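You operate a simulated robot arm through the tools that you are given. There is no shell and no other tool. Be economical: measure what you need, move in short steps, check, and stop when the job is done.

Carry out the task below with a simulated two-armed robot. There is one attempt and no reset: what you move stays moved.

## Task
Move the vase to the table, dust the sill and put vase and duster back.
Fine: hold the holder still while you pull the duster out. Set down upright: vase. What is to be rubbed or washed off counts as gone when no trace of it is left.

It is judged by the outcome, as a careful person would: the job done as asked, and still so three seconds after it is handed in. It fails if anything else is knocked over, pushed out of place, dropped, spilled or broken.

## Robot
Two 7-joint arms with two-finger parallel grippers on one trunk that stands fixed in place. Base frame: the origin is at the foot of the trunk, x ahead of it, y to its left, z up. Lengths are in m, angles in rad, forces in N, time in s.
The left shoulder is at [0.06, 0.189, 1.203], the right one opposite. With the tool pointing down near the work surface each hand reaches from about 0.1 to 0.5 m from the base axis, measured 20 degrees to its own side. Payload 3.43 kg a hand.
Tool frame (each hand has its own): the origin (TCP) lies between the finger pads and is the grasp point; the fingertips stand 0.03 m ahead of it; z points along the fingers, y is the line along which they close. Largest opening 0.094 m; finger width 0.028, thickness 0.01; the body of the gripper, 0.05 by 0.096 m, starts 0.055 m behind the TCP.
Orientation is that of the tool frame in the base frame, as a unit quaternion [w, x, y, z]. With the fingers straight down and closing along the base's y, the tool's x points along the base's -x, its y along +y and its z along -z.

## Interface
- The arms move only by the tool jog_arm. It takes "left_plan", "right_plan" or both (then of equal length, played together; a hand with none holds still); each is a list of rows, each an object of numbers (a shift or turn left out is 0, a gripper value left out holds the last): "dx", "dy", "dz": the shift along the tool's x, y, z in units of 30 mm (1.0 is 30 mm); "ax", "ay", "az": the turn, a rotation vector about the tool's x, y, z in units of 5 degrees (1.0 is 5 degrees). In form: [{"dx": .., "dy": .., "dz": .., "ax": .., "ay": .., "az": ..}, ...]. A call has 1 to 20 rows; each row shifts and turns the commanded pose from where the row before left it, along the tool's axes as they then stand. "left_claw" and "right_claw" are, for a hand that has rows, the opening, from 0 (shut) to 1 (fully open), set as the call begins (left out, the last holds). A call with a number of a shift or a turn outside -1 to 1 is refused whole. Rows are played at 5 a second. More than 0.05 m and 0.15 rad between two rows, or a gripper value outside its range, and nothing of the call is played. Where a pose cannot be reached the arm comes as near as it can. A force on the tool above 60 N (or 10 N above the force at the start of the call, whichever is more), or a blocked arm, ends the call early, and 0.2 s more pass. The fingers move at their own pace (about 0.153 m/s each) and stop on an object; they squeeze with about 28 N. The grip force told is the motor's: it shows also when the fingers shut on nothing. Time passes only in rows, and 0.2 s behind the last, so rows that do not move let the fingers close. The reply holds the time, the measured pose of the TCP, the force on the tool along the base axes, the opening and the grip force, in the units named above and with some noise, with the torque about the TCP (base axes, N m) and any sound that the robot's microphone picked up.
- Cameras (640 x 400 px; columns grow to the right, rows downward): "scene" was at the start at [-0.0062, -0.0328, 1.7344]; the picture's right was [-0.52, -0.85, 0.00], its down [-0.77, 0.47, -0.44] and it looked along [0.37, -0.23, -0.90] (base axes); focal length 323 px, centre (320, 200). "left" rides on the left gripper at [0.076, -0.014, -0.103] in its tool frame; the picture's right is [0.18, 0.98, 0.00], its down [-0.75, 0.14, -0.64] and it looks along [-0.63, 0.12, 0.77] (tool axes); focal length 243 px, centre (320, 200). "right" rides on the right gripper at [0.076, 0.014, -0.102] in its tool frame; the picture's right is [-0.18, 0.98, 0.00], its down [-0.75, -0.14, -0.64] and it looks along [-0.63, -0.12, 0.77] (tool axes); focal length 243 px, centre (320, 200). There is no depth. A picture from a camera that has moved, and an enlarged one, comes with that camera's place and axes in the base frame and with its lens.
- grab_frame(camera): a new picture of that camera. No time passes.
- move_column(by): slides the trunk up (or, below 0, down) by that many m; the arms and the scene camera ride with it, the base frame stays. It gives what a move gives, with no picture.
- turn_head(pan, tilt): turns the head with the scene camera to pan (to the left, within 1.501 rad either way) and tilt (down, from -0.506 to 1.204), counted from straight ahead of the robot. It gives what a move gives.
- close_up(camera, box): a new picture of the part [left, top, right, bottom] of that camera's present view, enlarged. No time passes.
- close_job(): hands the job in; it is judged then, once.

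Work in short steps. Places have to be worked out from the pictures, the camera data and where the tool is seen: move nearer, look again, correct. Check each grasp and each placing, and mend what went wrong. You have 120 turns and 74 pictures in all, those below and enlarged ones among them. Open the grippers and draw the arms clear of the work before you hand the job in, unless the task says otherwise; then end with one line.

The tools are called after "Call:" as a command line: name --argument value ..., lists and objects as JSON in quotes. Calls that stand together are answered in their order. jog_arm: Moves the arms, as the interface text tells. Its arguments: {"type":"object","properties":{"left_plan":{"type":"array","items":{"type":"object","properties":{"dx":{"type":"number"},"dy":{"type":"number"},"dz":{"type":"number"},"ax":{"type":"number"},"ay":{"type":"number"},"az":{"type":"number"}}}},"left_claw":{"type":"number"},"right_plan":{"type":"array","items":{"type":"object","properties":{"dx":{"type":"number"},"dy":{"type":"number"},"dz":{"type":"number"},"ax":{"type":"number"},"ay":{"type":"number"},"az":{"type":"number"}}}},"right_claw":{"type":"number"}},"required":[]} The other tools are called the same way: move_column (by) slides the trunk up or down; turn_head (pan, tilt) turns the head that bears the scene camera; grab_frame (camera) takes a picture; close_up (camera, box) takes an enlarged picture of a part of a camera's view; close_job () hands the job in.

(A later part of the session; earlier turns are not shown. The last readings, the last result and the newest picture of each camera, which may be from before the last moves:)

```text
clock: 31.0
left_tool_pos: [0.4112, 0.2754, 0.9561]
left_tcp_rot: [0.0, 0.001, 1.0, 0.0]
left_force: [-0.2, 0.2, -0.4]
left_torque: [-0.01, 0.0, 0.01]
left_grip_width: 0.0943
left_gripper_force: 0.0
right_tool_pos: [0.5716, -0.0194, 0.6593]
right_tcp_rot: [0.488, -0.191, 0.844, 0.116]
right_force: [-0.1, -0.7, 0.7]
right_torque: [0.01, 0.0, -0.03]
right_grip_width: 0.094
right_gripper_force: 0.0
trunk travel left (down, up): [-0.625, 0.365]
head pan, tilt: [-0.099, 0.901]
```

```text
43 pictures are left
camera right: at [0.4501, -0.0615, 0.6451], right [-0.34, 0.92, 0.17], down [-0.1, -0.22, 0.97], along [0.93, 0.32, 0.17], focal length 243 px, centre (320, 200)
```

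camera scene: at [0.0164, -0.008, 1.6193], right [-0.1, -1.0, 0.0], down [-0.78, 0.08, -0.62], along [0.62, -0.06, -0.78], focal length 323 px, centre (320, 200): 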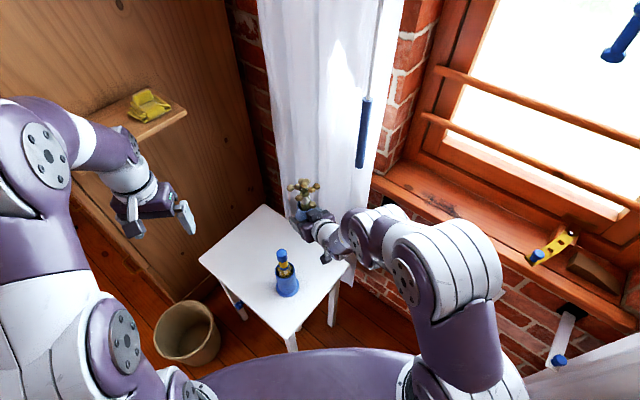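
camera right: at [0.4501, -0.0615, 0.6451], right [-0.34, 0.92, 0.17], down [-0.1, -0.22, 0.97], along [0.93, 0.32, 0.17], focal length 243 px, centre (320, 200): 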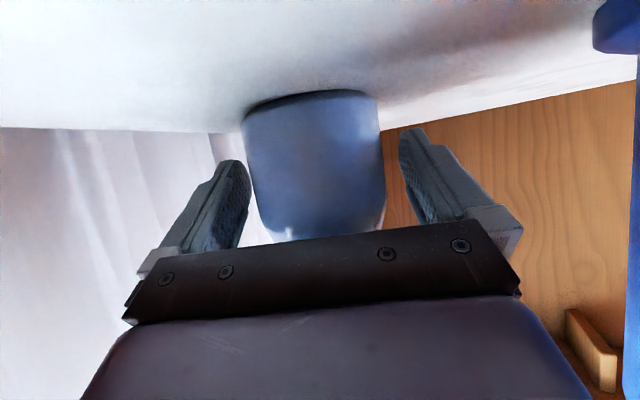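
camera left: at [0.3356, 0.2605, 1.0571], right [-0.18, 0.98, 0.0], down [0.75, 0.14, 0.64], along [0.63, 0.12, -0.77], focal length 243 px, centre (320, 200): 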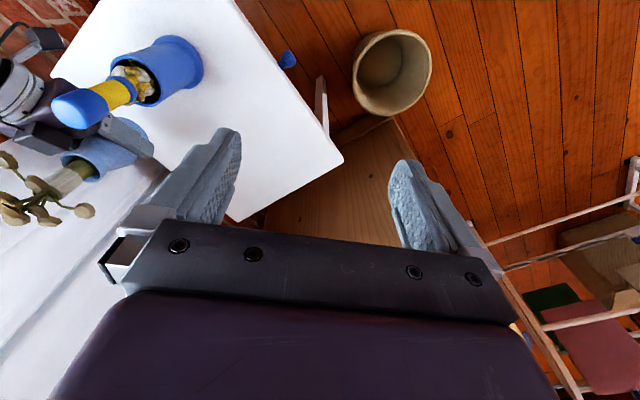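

Vase stands upright on the table and the fingers are clear. Back out along the tool axis, then view.

Call:
jog_arm --right_plan '[{"dz": -0.9}, {"dz": -0.9}, {"dz": -0.9}, {"dz": -0.9}, {"dz": -0.9}, {"dz": -0.9, "dx": -0.5}]'

Call:
turn_head --pan 0.05 --tilt 0.95

Call:
grab_frame --camera "scene"

Call:
grab_frame --camera "right"

```text
clock: 32.4
left_tool_pos: [0.4105, 0.2749, 0.9552]
left_tcp_rot: [0.0, 0.0, 1.0, 0.001]
left_force: [-0.6, 0.4, -1.0]
left_torque: [0.02, 0.0, 0.0]
left_grip_width: 0.0941
left_gripper_force: 0.0
right_tool_pos: [0.4884, -0.0906, 0.7598]
right_tcp_rot: [0.488, -0.189, 0.843, 0.121]
right_force: [0.6, -0.4, 0.6]
right_torque: [0.0, 0.02, 0.0]
right_grip_width: 0.094
right_gripper_force: 0.0
right hand out of reach, approached as far as the arm can: row 3, 4, 5, 6
trunk travel left (down, up): [-0.625, 0.365]
head pan, tilt: [-0.099, 0.901]
```

```text
clock: 33.1
left_tool_pos: [0.4127, 0.2748, 0.9544]
left_tcp_rot: [0.0, 0.0, 1.0, 0.001]
left_force: [-0.3, -0.6, -0.4]
left_torque: [0.01, 0.01, -0.02]
left_grip_width: 0.0938
left_gripper_force: 0.1
right_tool_pos: [0.4892, -0.0894, 0.7583]
right_tcp_rot: [0.487, -0.19, 0.844, 0.121]
right_force: [-0.4, -0.1, -0.2]
right_torque: [-0.04, 0.03, 0.02]
right_grip_width: 0.0938
right_gripper_force: 0.0
trunk travel left (down, up): [-0.625, 0.365]
head pan, tilt: [0.051, 0.949]
```

```text
42 pictures are left
camera scene: at [0.0138, 0.0031, 1.4957], right [0.05, -1.0, 0.0], down [-0.81, -0.04, -0.58], along [0.58, 0.03, -0.81], focal length 323 px, centre (320, 200)
```

scene: 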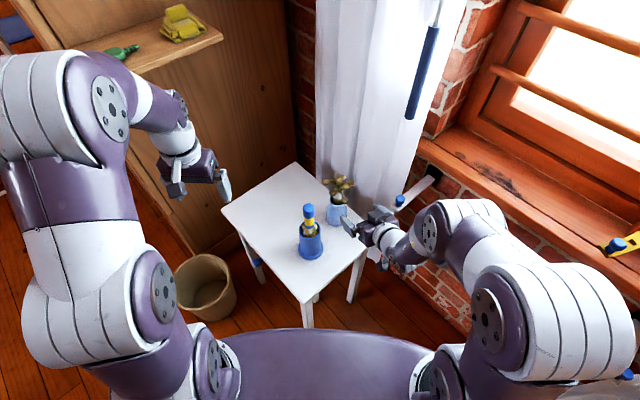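

```text
41 pictures are left
camera right: at [0.3689, -0.1324, 0.7442], right [-0.35, 0.92, 0.18], down [-0.09, -0.22, 0.97], along [0.93, 0.32, 0.16], focal length 243 px, centre (320, 200)
```

right: 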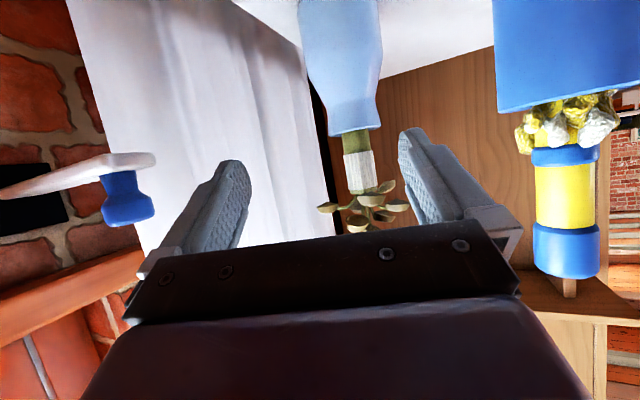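

The duster handle (blue–yellow–blue) spans z≈0.765–0.85 at about (0.455, 0.055); the cup is ~7 cm wide with rim ~0.737. Raise the right hand out of the way and orient the left tool (yaw −40°, 30° below horizontal) to hold the cup.

Call:
jog_arm --left_plan '[{"az": 1}, {"az": 1}, {"az": 1}, {"az": 1}, {"az": 1}, {"az": 1}, {"az": 1}, {"az": 1}, {"ay": -1}, {"ay": -1}, {"ay": -1}, {"ay": -1}, {"ay": -1}, {"ay": -1}, {"ay": -1}, {"ay": -1}, {"ay": -1}, {"ay": -1}, {"ay": -1}, {"ay": -1}]' --right_plan '[{"dx": -0.87, "dz": -0.5}, {"dx": -0.87, "dz": -0.5}, {"dx": -0.87, "dz": -0.5}, {"dx": -0.87, "dz": -0.5}, {"dx": -0.87, "dz": -0.5}, {"dx": -0.87, "dz": -0.5}, {}, {}, {}, {}, {}, {}, {}, {}, {}, {}, {}, {}, {}, {}]'

Call:
move_column --by -0.1

Call:
grab_frame --camera "scene"

Call:
grab_frame --camera "left"

```text
clock: 37.3
left_tool_pos: [0.4105, 0.2726, 0.9545]
left_tcp_rot: [0.435, 0.304, 0.833, -0.158]
left_force: [-0.1, -0.2, 0.7]
left_torque: [-0.01, 0.0, 0.0]
left_grip_width: 0.0938
left_gripper_force: 0.1
left hand out of reach, approached as far as the arm can: row 20
right_tool_pos: [0.4878, -0.0926, 0.94]
right_tcp_rot: [0.49, -0.19, 0.843, 0.116]
right_force: [0.2, -0.9, -0.4]
right_torque: [0.01, 0.01, -0.01]
right_grip_width: 0.094
right_gripper_force: 0.1
trunk travel left (down, up): [-0.625, 0.365]
head pan, tilt: [0.051, 0.949]
```

```text
clock: 38.6
left_tool_pos: [0.4113, 0.2749, 0.8544]
left_tcp_rot: [0.434, 0.304, 0.833, -0.158]
left_force: [-0.1, -0.3, 0.1]
left_torque: [0.01, -0.03, 0.01]
left_grip_width: 0.094
left_gripper_force: 0.1
right_tool_pos: [0.4897, -0.0921, 0.842]
right_tcp_rot: [0.49, -0.191, 0.843, 0.116]
right_force: [-0.2, -0.2, 0.0]
right_torque: [0.01, 0.0, 0.01]
right_grip_width: 0.0941
right_gripper_force: 0.0
trunk travel left (down, up): [-0.525, 0.465]
head pan, tilt: [0.051, 0.949]
```

```text
40 pictures are left
camera scene: at [0.0133, 0.0032, 1.3957], right [0.05, -1.0, 0.0], down [-0.81, -0.04, -0.58], along [0.58, 0.03, -0.81], focal length 323 px, centre (320, 200)
```

scene: 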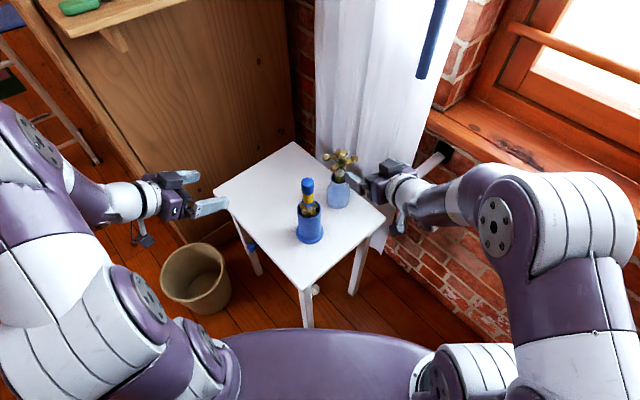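

```text
39 pictures are left
camera left: at [0.3041, 0.3454, 0.851], right [0.55, 0.82, -0.15], down [0.02, 0.17, 0.99], along [0.83, -0.55, 0.08], focal length 243 px, centre (320, 200)
```

left: 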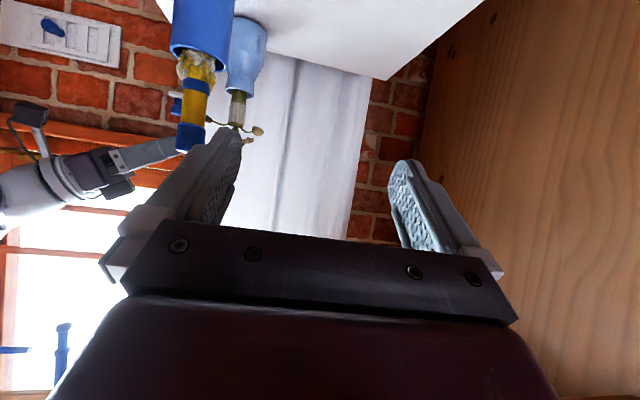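

Left pose: yaw −40°, 35° below horizontal; the holder axis confirmed at (0.456, 0.054), rim ~0.725. Move left hand to a pre-grasp 11 cm back along the tool axis.

Call:
jog_arm --left_plan '[{"dx": 0.269, "dy": -0.667, "dz": 0.62}, {"dx": 0.269, "dy": -0.667, "dz": 0.62}, {"dx": 0.269, "dy": -0.667, "dz": 0.62}, {"dx": 0.269, "dy": -0.667, "dz": 0.62}, {"dx": 0.269, "dy": -0.667, "dz": 0.62}, {"dx": 0.269, "dy": -0.667, "dz": 0.62}, {"dx": 0.269, "dy": -0.667, "dz": 0.62}]'

Call:
grab_frame --camera "left"

Call:
close_up --camera "scene" --box '[200, 120, 440, 270]'

```text
clock: 40.2
left_tool_pos: [0.3781, 0.1179, 0.7323]
left_tcp_rot: [0.434, 0.304, 0.833, -0.158]
left_force: [0.4, -0.8, -0.2]
left_torque: [0.0, -0.02, 0.02]
left_grip_width: 0.0941
left_gripper_force: 0.0
right_tool_pos: [0.4905, -0.0926, 0.8411]
right_tcp_rot: [0.49, -0.191, 0.843, 0.116]
right_force: [0.4, 0.4, 0.4]
right_torque: [-0.02, 0.0, -0.03]
right_grip_width: 0.094
right_gripper_force: 0.1
trunk travel left (down, up): [-0.525, 0.465]
head pan, tilt: [0.051, 0.949]
```

```text
38 pictures are left
camera left: at [0.2706, 0.19, 0.729], right [0.55, 0.82, -0.15], down [0.02, 0.17, 0.99], along [0.83, -0.55, 0.08], focal length 243 px, centre (320, 200)
```

left: 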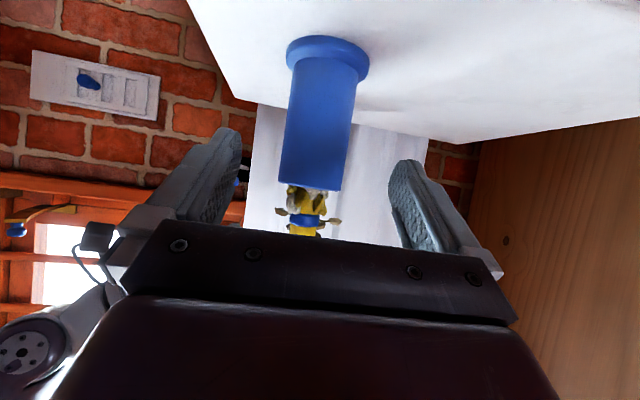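

```text
2.67 times, centred on (320, 195) of scene
camera zoom: at [0.0136, 0.0029, 1.3957], right [0.05, -1.0, 0.0], down [-0.81, -0.04, -0.58], along [0.58, 0.03, -0.81], focal length 862 px, centre (320, 213)
```

zoom: 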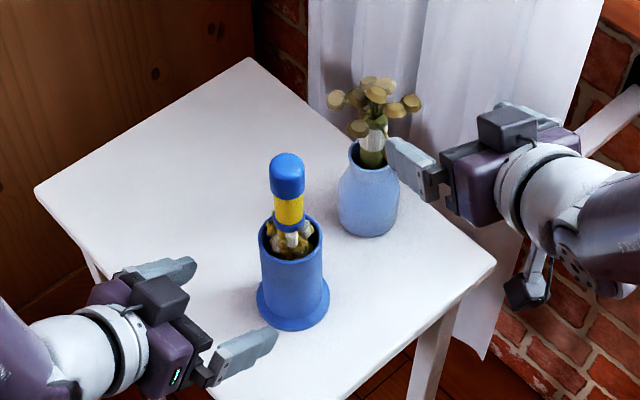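

Lined up; cup centred between the fingers. Advance in 4 rows (slightly higher) and check.

Call:
jog_arm --left_plan '[{"dx": -0.1, "dz": 0.9}, {"dx": -0.1, "dz": 0.9}, {"dx": -0.1, "dz": 0.9}, {"dx": -0.1, "dz": 0.7}]'

Call:
grab_frame --camera "left"

```text
clock: 41.2
left_tool_pos: [0.448, 0.0612, 0.6843]
left_tcp_rot: [0.434, 0.304, 0.833, -0.159]
left_force: [0.9, -0.3, -0.5]
left_torque: [0.01, 0.03, 0.01]
left_grip_width: 0.0938
left_gripper_force: 0.1
right_tool_pos: [0.4906, -0.0923, 0.8413]
right_tcp_rot: [0.49, -0.191, 0.843, 0.116]
right_force: [-0.6, 0.6, -0.3]
right_torque: [-0.03, 0.0, 0.02]
right_grip_width: 0.0936
right_gripper_force: 0.1
trunk travel left (down, up): [-0.525, 0.465]
head pan, tilt: [0.051, 0.949]
```

```text
36 pictures are left
camera left: at [0.3413, 0.1323, 0.68], right [0.55, 0.82, -0.15], down [0.02, 0.17, 0.99], along [0.83, -0.55, 0.08], focal length 243 px, centre (320, 200)
```

left: 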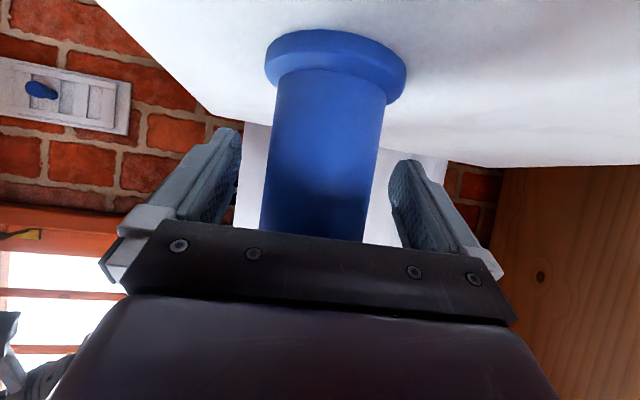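

Cup lies between the pads. Close the left gripper.

Call:
jog_arm --left_plan '[{}, {}, {}]' --left_claw 0

Call:
close_up --camera "scene" --box '[200, 120, 440, 270]'

```text
clock: 42.0
left_tool_pos: [0.4479, 0.0615, 0.6837]
left_tcp_rot: [0.434, 0.303, 0.834, -0.158]
left_force: [-0.1, -0.4, 1.7]
left_torque: [-0.01, -0.04, -0.05]
left_grip_width: 0.0612
left_gripper_force: 28.4
right_tool_pos: [0.489, -0.0921, 0.842]
right_tcp_rot: [0.489, -0.191, 0.843, 0.116]
right_force: [-0.8, 0.2, 0.5]
right_torque: [-0.04, 0.02, 0.0]
right_grip_width: 0.094
right_gripper_force: 0.0
trunk travel left (down, up): [-0.525, 0.465]
head pan, tilt: [0.051, 0.949]
```

```text
2.67 times, centred on (320, 195) of scene
camera zoom: at [0.0134, 0.003, 1.3957], right [0.05, -1.0, 0.0], down [-0.81, -0.04, -0.58], along [0.58, 0.03, -0.81], focal length 862 px, centre (320, 213)
```

zoom: 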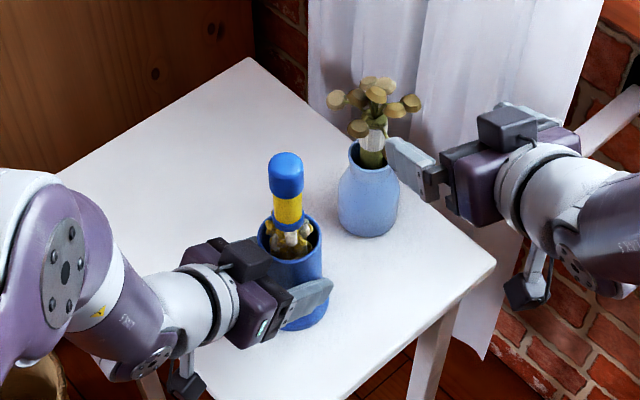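

Holder is firmly held (61 mm). Now raise the right hand, yaw to ~40° and bring it above the handle; I'll then descend around the handle.

Call:
jog_arm --right_plan '[{"dx": -0.87, "dz": -0.5}, {"dx": -0.87, "dz": -0.5}, {"dx": -0.87, "dz": -0.5}, {"dx": -0.137, "dy": 0.783, "dz": 0.237, "ax": -0.417, "az": -0.24}, {"dx": -0.137, "dy": 0.783, "dz": 0.237, "ax": -0.417, "az": -0.24}, {"dx": -0.137, "dy": 0.783, "dz": 0.237, "ax": -0.417, "az": -0.24}, {"dx": -0.137, "dy": 0.783, "dz": 0.237, "ax": -0.417, "az": -0.24}, {"dx": -0.137, "dy": 0.783, "dz": 0.237, "ax": -0.417, "az": -0.24}, {"dx": -0.137, "dy": 0.783, "dz": 0.237, "ax": -0.417, "az": -0.24}, {}]'

Call:
grab_frame --camera "scene"

Call:
grab_frame --camera "right"

```text
clock: 44.2
left_tool_pos: [0.4481, 0.0623, 0.6842]
left_tcp_rot: [0.434, 0.303, 0.833, -0.158]
left_force: [-1.1, 0.5, 1.4]
left_torque: [0.02, -0.04, -0.02]
left_grip_width: 0.0609
left_gripper_force: 28.2
right_tool_pos: [0.4572, 0.0542, 0.9331]
right_tcp_rot: [0.472, -0.295, 0.812, 0.175]
right_force: [-0.7, -0.6, -0.2]
right_torque: [0.02, 0.01, 0.01]
right_grip_width: 0.0941
right_gripper_force: 0.1
trunk travel left (down, up): [-0.525, 0.465]
head pan, tilt: [0.051, 0.949]
```

```text
34 pictures are left
camera scene: at [0.0133, 0.0032, 1.3957], right [0.05, -1.0, 0.0], down [-0.81, -0.04, -0.58], along [0.58, 0.03, -0.81], focal length 323 px, centre (320, 200)
```

scene: 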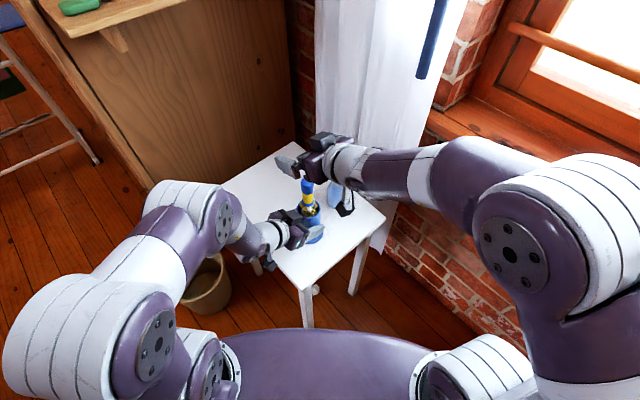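

```text
33 pictures are left
camera right: at [0.3512, -0.0179, 0.9175], right [-0.56, 0.81, 0.17], down [-0.05, -0.23, 0.97], along [0.82, 0.54, 0.17], focal length 243 px, centre (320, 200)
```

right: 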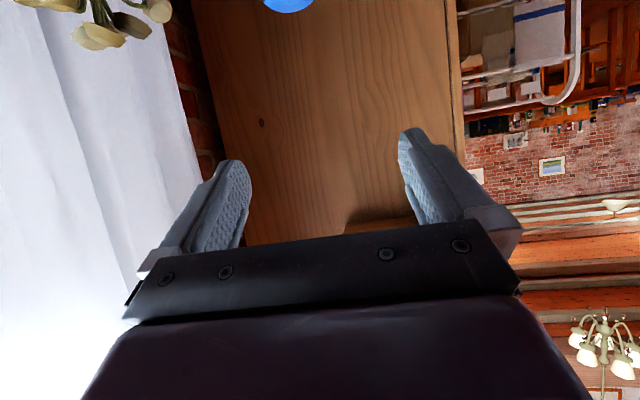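

Exactly above; the handle top seen at (0.456, 0.053, 0.847). Descend around the handle.

Call:
jog_arm --right_plan '[{"dx": 0.43, "dz": 0.25}, {"dx": 0.43, "dz": 0.25}, {"dx": 0.43, "dz": 0.25}, {"dx": 0.43, "dz": 0.25}, {"dx": 0.43, "dz": 0.25}]'

Call:
grab_frame --camera "right"

```text
clock: 45.4
left_tool_pos: [0.4485, 0.0613, 0.6846]
left_tcp_rot: [0.434, 0.304, 0.833, -0.158]
left_force: [-1.2, 0.3, 0.4]
left_torque: [0.0, -0.09, 0.02]
left_grip_width: 0.061
left_gripper_force: 28.1
right_tool_pos: [0.4576, 0.0539, 0.8597]
right_tcp_rot: [0.472, -0.296, 0.811, 0.177]
right_force: [-0.4, -0.5, -1.2]
right_torque: [-0.01, 0.02, 0.02]
right_grip_width: 0.094
right_gripper_force: 0.1
trunk travel left (down, up): [-0.525, 0.465]
head pan, tilt: [0.051, 0.949]
```

```text
32 pictures are left
camera right: at [0.3503, -0.0167, 0.8431], right [-0.56, 0.81, 0.17], down [-0.05, -0.23, 0.97], along [0.82, 0.54, 0.17], focal length 243 px, centre (320, 200)
```

right: 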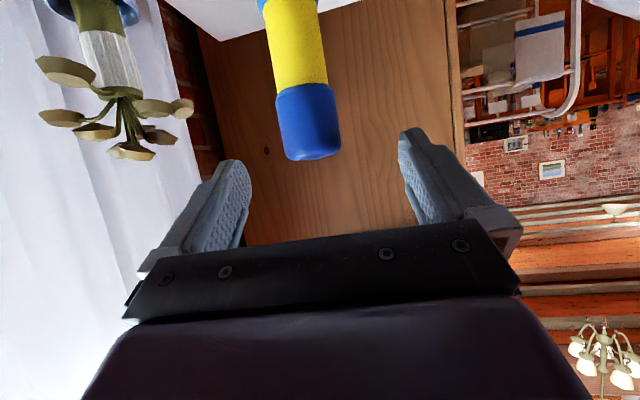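

Handle is centred within a few mm. Descend another 5 cm and close.

Call:
jog_arm --right_plan '[{"dx": 0.4, "dz": 0.23}, {"dx": 0.4, "dz": 0.23}, {"dx": 0.4, "dz": 0.23}, {"dx": 0.4, "dz": 0.23}]'

Call:
jog_arm --right_plan '[{}, {}, {}, {}]' --right_claw 0

Call:
grab_frame --camera "right"

```text
clock: 46.4
left_tool_pos: [0.4485, 0.0611, 0.6839]
left_tcp_rot: [0.434, 0.304, 0.834, -0.158]
left_force: [-0.1, -0.3, 1.2]
left_torque: [0.02, -0.14, -0.01]
left_grip_width: 0.061
left_gripper_force: 27.9
right_tool_pos: [0.4582, 0.0541, 0.8027]
right_tcp_rot: [0.473, -0.295, 0.812, 0.176]
right_force: [0.3, 0.4, 0.0]
right_torque: [0.04, 0.0, -0.01]
right_grip_width: 0.094
right_gripper_force: 0.0
trunk travel left (down, up): [-0.525, 0.465]
head pan, tilt: [0.051, 0.949]
```

```text
clock: 47.4
left_tool_pos: [0.4483, 0.0605, 0.6829]
left_tcp_rot: [0.433, 0.304, 0.834, -0.158]
left_force: [-0.6, 0.2, 1.8]
left_torque: [0.04, -0.04, 0.0]
left_grip_width: 0.0612
left_gripper_force: 28.2
right_tool_pos: [0.4572, 0.0549, 0.8025]
right_tcp_rot: [0.472, -0.295, 0.812, 0.176]
right_force: [-0.6, 0.0, -0.6]
right_torque: [-0.01, 0.0, 0.06]
right_grip_width: 0.0289
right_gripper_force: 27.7
trunk travel left (down, up): [-0.525, 0.465]
head pan, tilt: [0.051, 0.949]
heard: snap
```

```text
31 pictures are left
camera right: at [0.3512, -0.0159, 0.7875], right [-0.56, 0.81, 0.17], down [-0.05, -0.23, 0.97], along [0.82, 0.54, 0.17], focal length 243 px, centre (320, 200)
```

right: 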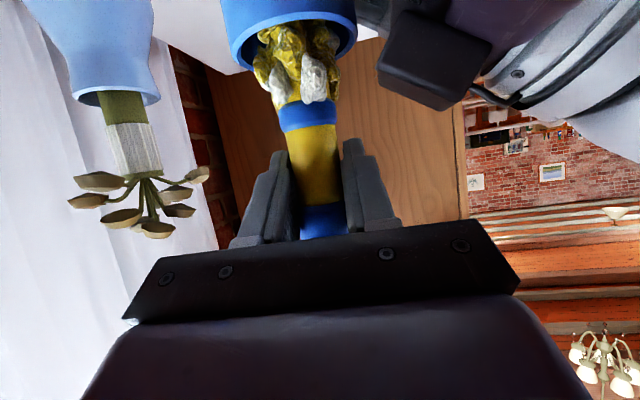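

The handle is gripped (29 mm). Pull straight up slowly while the left hand holds the cup.

Call:
jog_arm --right_plan '[{"dx": -0.29, "dz": -0.166}, {"dx": -0.29, "dz": -0.166}, {"dx": -0.29, "dz": -0.166}, {"dx": -0.29, "dz": -0.166}]'

Call:
grab_frame --camera "right"

```text
clock: 48.4
left_tool_pos: [0.4479, 0.062, 0.6849]
left_tcp_rot: [0.434, 0.304, 0.834, -0.158]
left_force: [-0.4, 0.8, 0.7]
left_torque: [-0.01, -0.08, 0.01]
left_grip_width: 0.0595
left_gripper_force: 27.8
right_tool_pos: [0.4582, 0.0542, 0.8419]
right_tcp_rot: [0.472, -0.295, 0.812, 0.177]
right_force: [0.4, -0.1, -0.5]
right_torque: [0.04, -0.03, 0.04]
right_grip_width: 0.0288
right_gripper_force: 27.9
trunk travel left (down, up): [-0.525, 0.465]
head pan, tilt: [0.051, 0.949]
```

```text
30 pictures are left
camera right: at [0.3505, -0.0155, 0.8279], right [-0.56, 0.81, 0.17], down [-0.05, -0.23, 0.97], along [0.82, 0.54, 0.17], focal length 243 px, centre (320, 200)
```

right: 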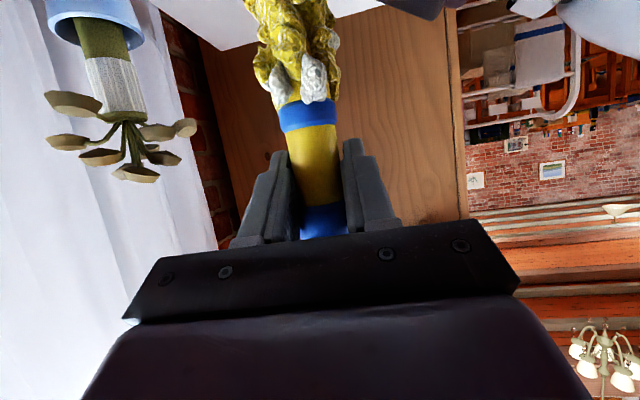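

Duster slides out freely. Continue up 12 cm.

Call:
jog_arm --right_plan '[{"dx": -0.43, "dz": -0.25}, {"dx": -0.43, "dz": -0.25}, {"dx": -0.43, "dz": -0.25}, {"dx": -0.43, "dz": -0.25}, {"dx": -0.43, "dz": -0.25}, {"dx": -0.43, "dz": -0.25}, {"dx": -0.43, "dz": -0.25}, {"dx": -0.43, "dz": -0.25}]'

Call:
grab_frame --camera "scene"

Call:
grab_frame --camera "right"

```text
clock: 50.2
left_tool_pos: [0.4475, 0.061, 0.6853]
left_tcp_rot: [0.434, 0.303, 0.833, -0.158]
left_force: [-0.3, -0.3, 0.8]
left_torque: [0.03, -0.02, -0.02]
left_grip_width: 0.0595
left_gripper_force: 28.1
right_tool_pos: [0.4578, 0.0524, 0.9619]
right_tcp_rot: [0.472, -0.295, 0.812, 0.177]
right_force: [-0.2, 0.1, -0.7]
right_torque: [0.02, -0.03, -0.03]
right_grip_width: 0.029
right_gripper_force: 28.0
trunk travel left (down, up): [-0.525, 0.465]
head pan, tilt: [0.051, 0.949]
```

```text
29 pictures are left
camera scene: at [0.0133, 0.0032, 1.3957], right [0.05, -1.0, 0.0], down [-0.81, -0.04, -0.58], along [0.58, 0.03, -0.81], focal length 323 px, centre (320, 200)
```

scene: 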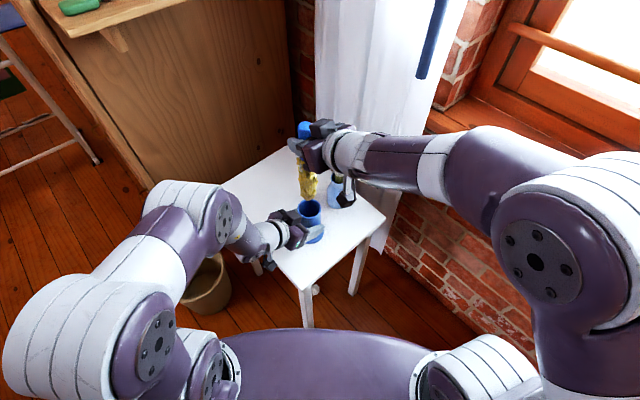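

```text
28 pictures are left
camera right: at [0.3506, -0.0177, 0.9469], right [-0.56, 0.81, 0.17], down [-0.05, -0.23, 0.97], along [0.82, 0.54, 0.17], focal length 243 px, centre (320, 200)
```

right: 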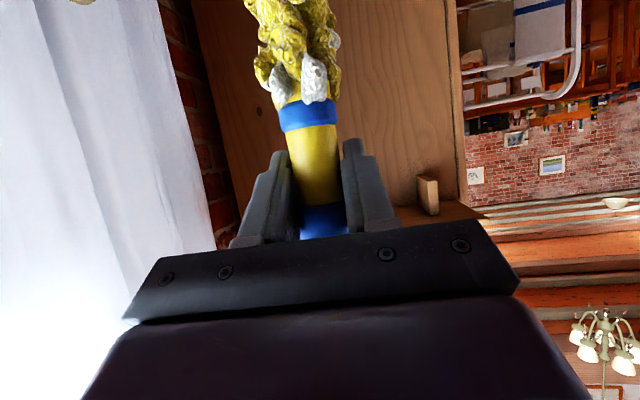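

Duster is out; its head ends ~0.19 below the TCP. Raise it, and look at the sill for the exact dust area.

Call:
jog_arm --right_plan '[{"dx": -0.87, "dz": -0.5}, {"dx": -0.87, "dz": -0.5}, {"dx": -0.87, "dz": -0.5}, {"dx": -0.4, "dz": -0.23}]'

Call:
turn_head --pan -0.5 --tilt 0.6

Call:
grab_frame --camera "scene"

```text
clock: 51.2
left_tool_pos: [0.4485, 0.0617, 0.6839]
left_tcp_rot: [0.433, 0.303, 0.834, -0.157]
left_force: [-0.1, 0.3, 2.0]
left_torque: [-0.01, -0.02, 0.0]
left_grip_width: 0.0595
left_gripper_force: 27.8
right_tool_pos: [0.4562, 0.0517, 1.065]
right_tcp_rot: [0.472, -0.295, 0.812, 0.175]
right_force: [0.3, -0.8, -1.9]
right_torque: [0.0, 0.01, 0.02]
right_grip_width: 0.0289
right_gripper_force: 27.7
trunk travel left (down, up): [-0.525, 0.465]
head pan, tilt: [0.051, 0.949]
```

```text
clock: 52.2
left_tool_pos: [0.4482, 0.0617, 0.6839]
left_tcp_rot: [0.434, 0.304, 0.833, -0.158]
left_force: [-1.6, -0.6, 0.3]
left_torque: [-0.05, 0.01, -0.01]
left_grip_width: 0.0593
left_gripper_force: 28.4
right_tool_pos: [0.4573, 0.0504, 1.0641]
right_tcp_rot: [0.472, -0.295, 0.812, 0.176]
right_force: [0.5, 0.1, -0.5]
right_torque: [0.0, -0.01, -0.02]
right_grip_width: 0.0288
right_gripper_force: 27.8
trunk travel left (down, up): [-0.525, 0.465]
head pan, tilt: [-0.499, 0.6]
```

```text
27 pictures are left
camera scene: at [0.0184, -0.0427, 1.424], right [-0.48, -0.88, 0.0], down [-0.5, 0.27, -0.82], along [0.72, -0.39, -0.57], focal length 323 px, centre (320, 200)
```

scene: 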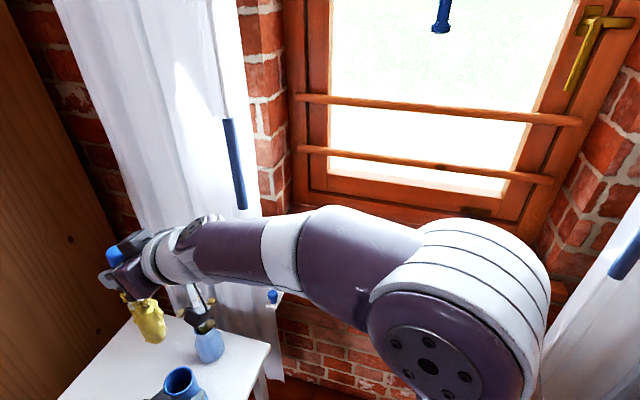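

The arm hides the sill from here. Carry the duster along the same arc to hover above the sill (head ~6 cm above it), then look.

Call:
jog_arm --right_plan '[{"dx": 0.14, "dy": -0.857, "dz": -0.363, "ax": 0.482, "az": 0.277}, {"dx": 0.14, "dy": -0.857, "dz": -0.363, "ax": 0.482, "az": 0.277}, {"dx": 0.14, "dy": -0.857, "dz": -0.363, "ax": 0.482, "az": 0.277}, {"dx": 0.14, "dy": -0.857, "dz": -0.363, "ax": 0.482, "az": 0.277}, {"dx": 0.09, "dy": -0.9, "dz": -0.27, "ax": 0.482, "az": 0.277}, {"dx": 0.04, "dy": -0.92, "dz": -0.19, "ax": 0.482, "az": 0.277}, {"dx": 0.04, "dy": -0.92, "dz": -0.19, "ax": 0.482, "az": 0.277}, {"dx": 0.04, "dy": -0.92, "dz": -0.19, "ax": 0.482, "az": 0.277}, {"dx": 0.04, "dy": -0.92, "dz": -0.19, "ax": 0.482, "az": 0.277}, {"dx": -0.03, "dy": -0.92, "dz": 0.06, "ax": 0.771, "az": 0.443}, {"dx": -0.03, "dy": -0.92, "dz": 0.06, "ax": 0.771, "az": 0.443}, {"dx": -0.03, "dy": -0.92, "dz": 0.06, "ax": 0.771, "az": 0.443}, {"dx": -0.15, "dy": -0.87, "dz": 0.26, "ax": 0.771, "az": 0.443}, {"dx": -0.15, "dy": -0.87, "dz": 0.26, "ax": 0.771, "az": 0.443}, {"dx": -0.15, "dy": -0.87, "dz": 0.26, "ax": 0.771, "az": 0.443}, {"dx": -0.26, "dy": -0.76, "dz": 0.45, "ax": 0.771, "az": 0.443}, {"dx": -0.26, "dy": -0.76, "dz": 0.45, "ax": 0.771, "az": 0.443}, {"dx": -0.26, "dy": -0.76, "dz": 0.45, "ax": 0.771, "az": 0.443}]'

Call:
grab_frame --camera "scene"

Call:
grab_frame --camera "right"

```text
clock: 56.0
left_tool_pos: [0.4485, 0.0607, 0.6833]
left_tcp_rot: [0.434, 0.303, 0.834, -0.158]
left_force: [0.4, -0.2, 0.2]
left_torque: [-0.04, -0.07, 0.0]
left_grip_width: 0.0593
left_gripper_force: 28.3
right_tool_pos: [0.5782, -0.4363, 1.0775]
right_tcp_rot: [0.489, 0.189, 0.846, -0.103]
right_force: [0.3, 0.0, -1.3]
right_torque: [-0.02, 0.0, 0.01]
right_grip_width: 0.0288
right_gripper_force: 27.8
trunk travel left (down, up): [-0.525, 0.465]
head pan, tilt: [-0.499, 0.6]
```

```text
26 pictures are left
camera scene: at [0.0188, -0.0434, 1.4241], right [-0.48, -0.88, 0.0], down [-0.5, 0.27, -0.82], along [0.72, -0.39, -0.57], focal length 323 px, centre (320, 200)
```

scene: 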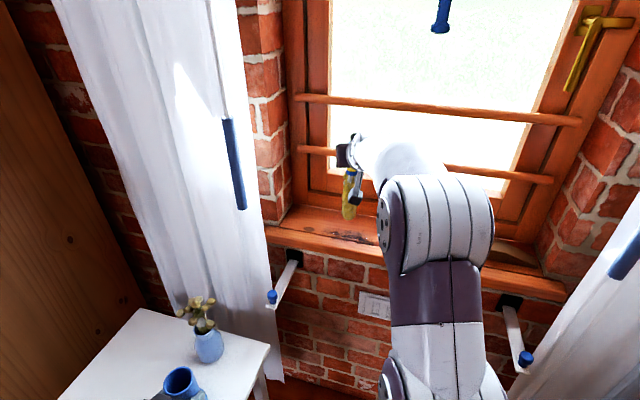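

```text
25 pictures are left
camera right: at [0.4685, -0.3702, 1.064], right [0.5, 0.85, 0.17], down [-0.22, -0.06, 0.97], along [0.84, -0.52, 0.16], focal length 243 px, centre (320, 200)
```

right: 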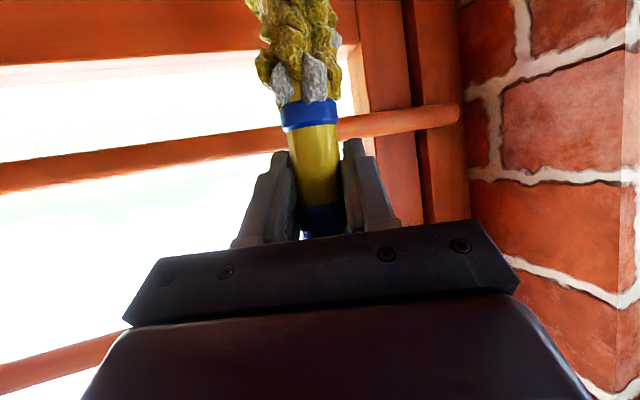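

Call:
close_up --camera "scene" --box '[280, 130, 440, 270]'

```text
2.86 times, centred on (360, 200) of scene
camera zoom: at [0.0188, -0.0434, 1.4241], right [-0.48, -0.88, 0.0], down [-0.5, 0.27, -0.82], along [0.72, -0.39, -0.57], focal length 923 px, centre (206, 200)
```

zoom: 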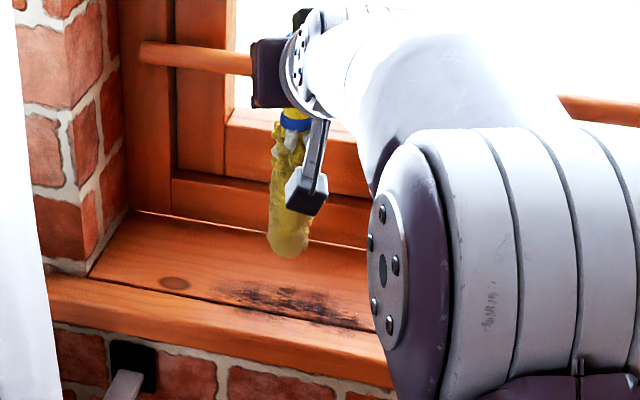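

Dust lies in a strip from about (0.63, -0.38) to (0.51, -0.48), ~5 cm wide; the duster head hangs 0.19 below the TCP, so contact is near TCP z≈1.02. Lower onto it.

Call:
jog_arm --right_plan '[{"dx": 0.5, "dz": 0.29}, {"dx": 0.5, "dz": 0.29}, {"dx": 0.43, "dz": 0.25}, {"dx": 0.145, "dz": 0.083}]'

Call:
jog_arm --right_plan '[{"dx": 0.145, "dz": 0.083}, {}]'

Call:
close_up --camera "scene" --box '[280, 130, 440, 270]'

```text
clock: 57.0
left_tool_pos: [0.4481, 0.061, 0.684]
left_tcp_rot: [0.433, 0.305, 0.833, -0.159]
left_force: [-0.2, -0.1, 0.4]
left_torque: [-0.01, -0.02, 0.0]
left_grip_width: 0.0594
left_gripper_force: 28.3
right_tool_pos: [0.5771, -0.4354, 1.0226]
right_tcp_rot: [0.488, 0.189, 0.845, -0.105]
right_force: [-0.1, 0.1, -0.7]
right_torque: [-0.02, 0.02, 0.04]
right_grip_width: 0.0289
right_gripper_force: 28.0
trunk travel left (down, up): [-0.525, 0.465]
head pan, tilt: [-0.499, 0.6]
```

```text
clock: 57.6
left_tool_pos: [0.4485, 0.061, 0.6842]
left_tcp_rot: [0.434, 0.303, 0.834, -0.157]
left_force: [-0.1, 0.5, -0.4]
left_torque: [-0.04, -0.02, 0.0]
left_grip_width: 0.0592
left_gripper_force: 28.3
right_tool_pos: [0.5778, -0.4352, 1.0191]
right_tcp_rot: [0.489, 0.189, 0.846, -0.103]
right_force: [-0.1, -0.3, -0.5]
right_torque: [-0.01, 0.01, -0.03]
right_grip_width: 0.0287
right_gripper_force: 28.0
trunk travel left (down, up): [-0.525, 0.465]
head pan, tilt: [-0.499, 0.6]
```

```text
2.86 times, centred on (360, 200) of scene
camera zoom: at [0.0185, -0.0429, 1.4241], right [-0.48, -0.88, 0.0], down [-0.5, 0.27, -0.82], along [0.72, -0.39, -0.57], focal length 923 px, centre (206, 200)
```

zoom: 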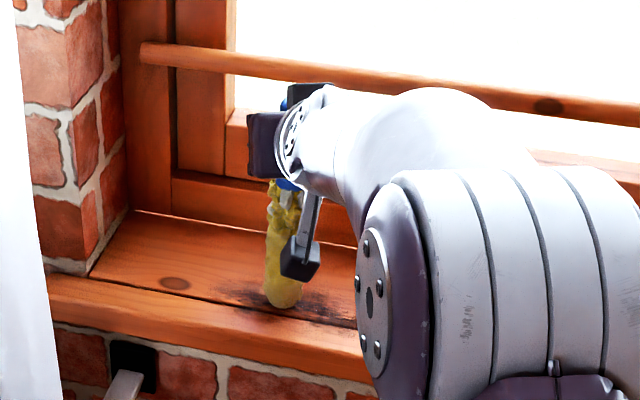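

Nearly touching. Continue down in 4 mm steps till I feel contact.

Call:
jog_arm --right_plan '[{"dx": 0.116, "dz": 0.066}, {}]'

Call:
jog_arm --right_plan '[{"dx": 0.116, "dz": 0.066}, {}]'

Call:
jog_arm --right_plan '[{"dx": 0.116, "dz": 0.066}, {}]'

```text
clock: 58.2
left_tool_pos: [0.4466, 0.0616, 0.6841]
left_tcp_rot: [0.434, 0.304, 0.833, -0.158]
left_force: [0.8, -0.2, -0.4]
left_torque: [-0.02, -0.04, -0.03]
left_grip_width: 0.0591
left_gripper_force: 28.1
right_tool_pos: [0.5769, -0.4354, 1.0143]
right_tcp_rot: [0.488, 0.189, 0.846, -0.104]
right_force: [0.4, -0.2, 1.4]
right_torque: [-0.03, 0.02, -0.02]
right_grip_width: 0.0287
right_gripper_force: 27.9
trunk travel left (down, up): [-0.525, 0.465]
head pan, tilt: [-0.499, 0.6]
```

```text
clock: 58.8
left_tool_pos: [0.4466, 0.0613, 0.6855]
left_tcp_rot: [0.435, 0.303, 0.833, -0.158]
left_force: [0.1, -1.0, 1.1]
left_torque: [0.03, -0.03, 0.02]
left_grip_width: 0.0592
left_gripper_force: 27.5
right_tool_pos: [0.5769, -0.4332, 1.0141]
right_tcp_rot: [0.492, 0.188, 0.844, -0.104]
right_force: [0.8, 0.0, 14.9]
right_torque: [-0.21, -0.15, 0.05]
right_grip_width: 0.029
right_gripper_force: 28.0
trunk travel left (down, up): [-0.525, 0.465]
head pan, tilt: [-0.499, 0.6]
```

```text
clock: 59.4
left_tool_pos: [0.4457, 0.0637, 0.6851]
left_tcp_rot: [0.435, 0.304, 0.833, -0.159]
left_force: [0.5, 0.0, 0.8]
left_torque: [-0.01, 0.01, 0.0]
left_grip_width: 0.059
left_gripper_force: 28.3
right_tool_pos: [0.576, -0.432, 1.0121]
right_tcp_rot: [0.492, 0.187, 0.844, -0.105]
right_force: [2.2, 0.1, 31.9]
right_torque: [-0.08, 0.03, -0.08]
right_grip_width: 0.0291
right_gripper_force: 28.2
trunk travel left (down, up): [-0.525, 0.465]
head pan, tilt: [-0.499, 0.6]
```

Contact at TCP z≈1.014, pressing too hard now. Relieve to a light press (~6 N) and sweep along the sill.

Call:
jog_arm --right_plan '[{"dx": -0.174, "dz": -0.1}, {"dx": -0.115, "dy": 0.711, "dz": 0.2}, {"dx": -0.115, "dy": 0.711, "dz": 0.2}, {"dx": -0.115, "dy": 0.711, "dz": 0.2}, {"dx": -0.115, "dy": 0.711, "dz": 0.2}, {"dx": 0.112, "dy": -0.695, "dz": -0.196}, {"dx": 0.112, "dy": -0.695, "dz": -0.196}, {"dx": 0.112, "dy": -0.695, "dz": -0.196}, {"dx": 0.112, "dy": -0.695, "dz": -0.196}, {"dx": 0.112, "dy": -0.695, "dz": -0.196}, {"dx": 0.112, "dy": -0.695, "dz": -0.196}, {"dx": 0.112, "dy": -0.695, "dz": -0.196}, {"dx": 0.112, "dy": -0.695, "dz": -0.196}, {"dx": 0.112, "dy": -0.695, "dz": -0.196}]'

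Call:
close_up --camera "scene" --box '[280, 130, 440, 270]'

```text
clock: 62.4
left_tool_pos: [0.4479, 0.0602, 0.684]
left_tcp_rot: [0.434, 0.303, 0.834, -0.158]
left_force: [-0.5, -0.6, 1.2]
left_torque: [-0.08, -0.03, -0.02]
left_grip_width: 0.059
left_gripper_force: 27.9
right_tool_pos: [0.5027, -0.5146, 1.0129]
right_tcp_rot: [0.488, 0.188, 0.846, -0.103]
right_force: [-0.1, 0.1, -0.2]
right_torque: [0.02, -0.02, 0.0]
right_grip_width: 0.0289
right_gripper_force: 27.7
right hand out of reach, approached as far as the arm can: row 2
trunk travel left (down, up): [-0.525, 0.465]
head pan, tilt: [-0.499, 0.6]
```

```text
2.86 times, centred on (360, 200) of scene
camera zoom: at [0.0184, -0.0432, 1.4241], right [-0.48, -0.88, 0.0], down [-0.5, 0.27, -0.83], along [0.72, -0.39, -0.56], focal length 923 px, centre (206, 200)
```

zoom: 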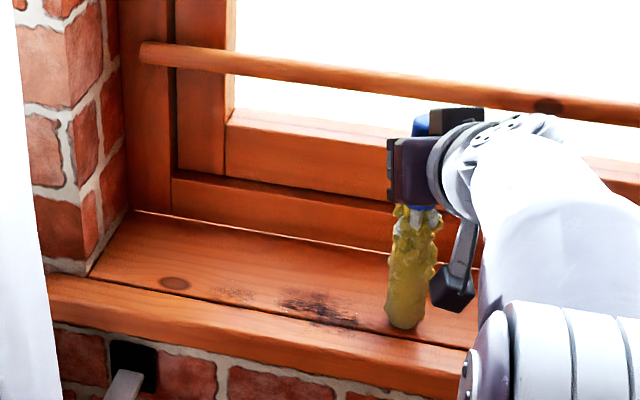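

Much is wiped, but a dense patch remains at about (0.564, -0.46) and the contact was lost. Press 4 mm lower and sweep there and back with a 1.5 cm offset.

Call:
jog_arm --right_plan '[{"dx": 0.13, "dz": 0.075}, {"dx": -0.112, "dy": 0.695, "dz": 0.196}, {"dx": -0.112, "dy": 0.695, "dz": 0.196}, {"dx": -0.112, "dy": 0.695, "dz": 0.196}, {"dx": -0.112, "dy": 0.695, "dz": 0.196}, {"dx": -0.112, "dy": 0.695, "dz": 0.196}, {"dx": -0.112, "dy": 0.695, "dz": 0.196}, {"dx": -0.112, "dy": 0.695, "dz": 0.196}, {"dx": -0.112, "dy": 0.695, "dz": 0.196}, {"dx": -0.237, "dy": -0.153, "dz": 0.41}, {"dx": 0.112, "dy": -0.695, "dz": -0.196}, {"dx": 0.112, "dy": -0.695, "dz": -0.196}, {"dx": 0.112, "dy": -0.695, "dz": -0.196}, {"dx": 0.112, "dy": -0.695, "dz": -0.196}, {"dx": 0.112, "dy": -0.695, "dz": -0.196}, {"dx": 0.112, "dy": -0.695, "dz": -0.196}, {"dx": 0.112, "dy": -0.695, "dz": -0.196}, {"dx": 0.112, "dy": -0.695, "dz": -0.196}]'

Call:
close_up --camera "scene" --box '[280, 130, 440, 270]'

```text
clock: 66.2
left_tool_pos: [0.4478, 0.0617, 0.6841]
left_tcp_rot: [0.434, 0.303, 0.834, -0.157]
left_force: [0.0, -0.4, 0.3]
left_torque: [-0.03, -0.02, 0.01]
left_grip_width: 0.0591
left_gripper_force: 28.4
right_tool_pos: [0.5119, -0.5269, 1.0095]
right_tcp_rot: [0.488, 0.188, 0.846, -0.103]
right_force: [0.2, 0.1, 1.1]
right_torque: [0.05, 0.02, 0.01]
right_grip_width: 0.0287
right_gripper_force: 28.7
trunk travel left (down, up): [-0.525, 0.465]
head pan, tilt: [-0.499, 0.6]
```

```text
2.86 times, centred on (360, 200) of scene
camera zoom: at [0.0182, -0.0429, 1.4241], right [-0.48, -0.88, 0.0], down [-0.5, 0.27, -0.83], along [0.72, -0.39, -0.56], focal length 923 px, centre (206, 200)
```

zoom: 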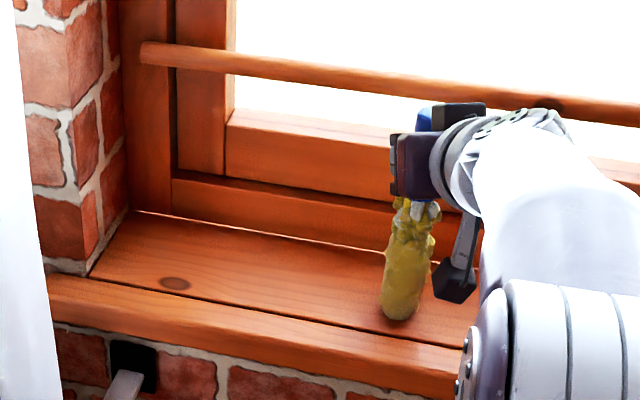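

The visible part is clean. One more pass on the front side for safety, then lift and inspect.

Call:
jog_arm --right_plan '[{"dx": 0.237, "dy": 0.153, "dz": -0.41}, {"dx": 0.237, "dy": 0.153, "dz": -0.41}, {"dx": -0.112, "dy": 0.695, "dz": 0.196}, {"dx": -0.112, "dy": 0.695, "dz": 0.196}, {"dx": -0.112, "dy": 0.695, "dz": 0.196}, {"dx": -0.112, "dy": 0.695, "dz": 0.196}, {"dx": -0.112, "dy": 0.695, "dz": 0.196}, {"dx": -0.112, "dy": 0.695, "dz": 0.196}, {"dx": -0.112, "dy": 0.695, "dz": 0.196}, {"dx": -0.112, "dy": 0.695, "dz": 0.196}, {"dx": -0.7, "dz": -0.4}, {"dx": -0.7, "dz": -0.4}, {"dx": -0.7, "dz": -0.4}]'

Call:
close_up --camera "scene" --box '[280, 170, 400, 260]'

```text
clock: 69.0
left_tool_pos: [0.4482, 0.0613, 0.6844]
left_tcp_rot: [0.434, 0.303, 0.834, -0.157]
left_force: [-1.3, 0.3, -0.4]
left_torque: [-0.02, -0.03, -0.01]
left_grip_width: 0.0592
left_gripper_force: 27.9
right_tool_pos: [0.6099, -0.3788, 1.0809]
right_tcp_rot: [0.488, 0.188, 0.846, -0.103]
right_force: [-0.7, 0.7, 0.1]
right_torque: [0.01, -0.01, 0.03]
right_grip_width: 0.0283
right_gripper_force: 27.8
trunk travel left (down, up): [-0.525, 0.465]
head pan, tilt: [-0.499, 0.6]
```

```text
4.44 times, centred on (340, 215) of scene
camera zoom: at [0.0183, -0.0427, 1.424], right [-0.48, -0.88, 0.0], down [-0.5, 0.27, -0.83], along [0.72, -0.4, -0.56], focal length 1436 px, centre (231, 133)
```

zoom: 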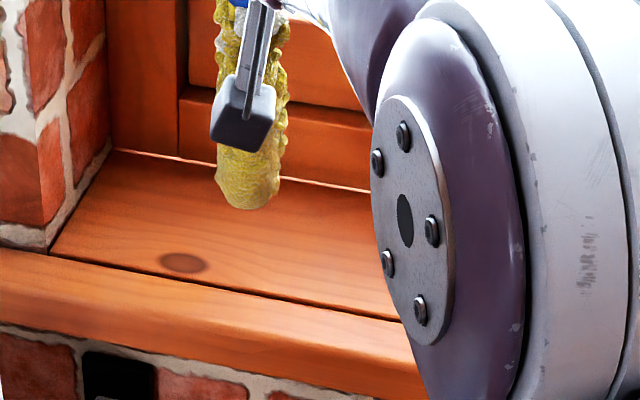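

Clean here; swing the duster back off the sill to a mid waypoint and inspect the whole sill.

Call:
jog_arm --right_plan '[{"dx": 0.305, "dy": 0.483, "dz": -0.53, "ax": -0.771, "az": -0.443}, {"dx": 0.305, "dy": 0.483, "dz": -0.53, "ax": -0.771, "az": -0.443}, {"dx": 0.305, "dy": 0.483, "dz": -0.53, "ax": -0.771, "az": -0.443}, {"dx": 0.232, "dy": 0.623, "dz": -0.4, "ax": -0.771, "az": -0.443}, {"dx": 0.232, "dy": 0.623, "dz": -0.4, "ax": -0.771, "az": -0.443}, {"dx": 0.232, "dy": 0.623, "dz": -0.4, "ax": -0.771, "az": -0.443}, {"dx": 0.142, "dy": 0.723, "dz": -0.246, "ax": -0.771, "az": -0.443}, {"dx": 0.142, "dy": 0.723, "dz": -0.246, "ax": -0.771, "az": -0.443}, {"dx": 0.142, "dy": 0.723, "dz": -0.246, "ax": -0.771, "az": -0.443}, {}]'

Call:
turn_head --pan -0.6 --tilt 0.75

Call:
grab_frame --camera "scene"

```text
clock: 71.2
left_tool_pos: [0.4487, 0.0617, 0.6853]
left_tcp_rot: [0.434, 0.303, 0.834, -0.158]
left_force: [-0.9, -0.6, -0.2]
left_torque: [0.04, 0.01, 0.02]
left_grip_width: 0.0586
left_gripper_force: 28.5
right_tool_pos: [0.558, -0.2631, 1.0903]
right_tcp_rot: [0.53, 0.029, 0.847, -0.03]
right_force: [0.8, 0.3, -1.0]
right_torque: [0.02, 0.02, -0.03]
right_grip_width: 0.0284
right_gripper_force: 28.7
right hand out of reach, approached as far as the arm can: row 2, 3, 4, 5, 6, 7
trunk travel left (down, up): [-0.525, 0.465]
head pan, tilt: [-0.499, 0.6]
```

```text
clock: 71.9
left_tool_pos: [0.4499, 0.0609, 0.6831]
left_tcp_rot: [0.434, 0.304, 0.833, -0.158]
left_force: [0.3, 0.3, -0.3]
left_torque: [-0.14, 0.13, -0.03]
left_grip_width: 0.0585
left_gripper_force: 27.9
right_tool_pos: [0.5585, -0.2618, 1.0895]
right_tcp_rot: [0.531, 0.03, 0.846, -0.031]
right_force: [0.5, 0.9, -0.5]
right_torque: [0.02, -0.01, 0.0]
right_grip_width: 0.0283
right_gripper_force: 27.5
trunk travel left (down, up): [-0.525, 0.465]
head pan, tilt: [-0.6, 0.75]
```

```text
19 pictures are left
camera scene: at [0.0094, -0.0473, 1.4112], right [-0.56, -0.83, 0.0], down [-0.56, 0.38, -0.73], along [0.6, -0.41, -0.68], focal length 323 px, centre (320, 200)
```

scene: 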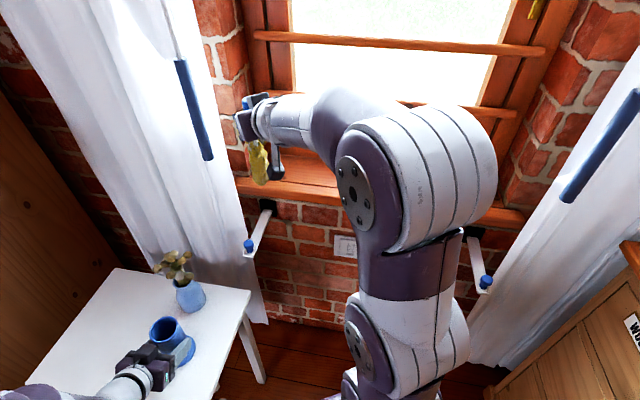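

The arm lagged in the retreat (yaw −5°, pitch 4° high). Correct pitch, then yaw to ~+17° in place and see that it follows.

Call:
jog_arm --right_plan '[{"ay": 0.8}, {"dx": 0.2, "dz": -0.35, "dy": 0.4, "ax": -0.868, "az": -0.499}, {"dx": 0.2, "dz": -0.35, "dy": 0.4, "ax": -0.868, "az": -0.499}, {"dx": 0.2, "dz": -0.35, "dy": 0.4, "ax": -0.868, "az": -0.499}, {"dx": 0.2, "dz": -0.35, "dy": 0.4, "ax": -0.868, "az": -0.499}, {}]'

```text
clock: 73.3
left_tool_pos: [0.4485, 0.0624, 0.684]
left_tcp_rot: [0.434, 0.304, 0.833, -0.158]
left_force: [-0.6, -0.6, 0.6]
left_torque: [-0.02, 0.0, -0.05]
left_grip_width: 0.0585
left_gripper_force: 28.1
right_tool_pos: [0.5079, -0.2175, 1.0903]
right_tcp_rot: [0.495, -0.12, 0.859, 0.057]
right_force: [0.4, -0.6, -1.0]
right_torque: [0.01, 0.0, -0.01]
right_grip_width: 0.0284
right_gripper_force: 27.9
right hand out of reach, approached as far as the arm can: row 1
trunk travel left (down, up): [-0.525, 0.465]
head pan, tilt: [-0.6, 0.75]
```

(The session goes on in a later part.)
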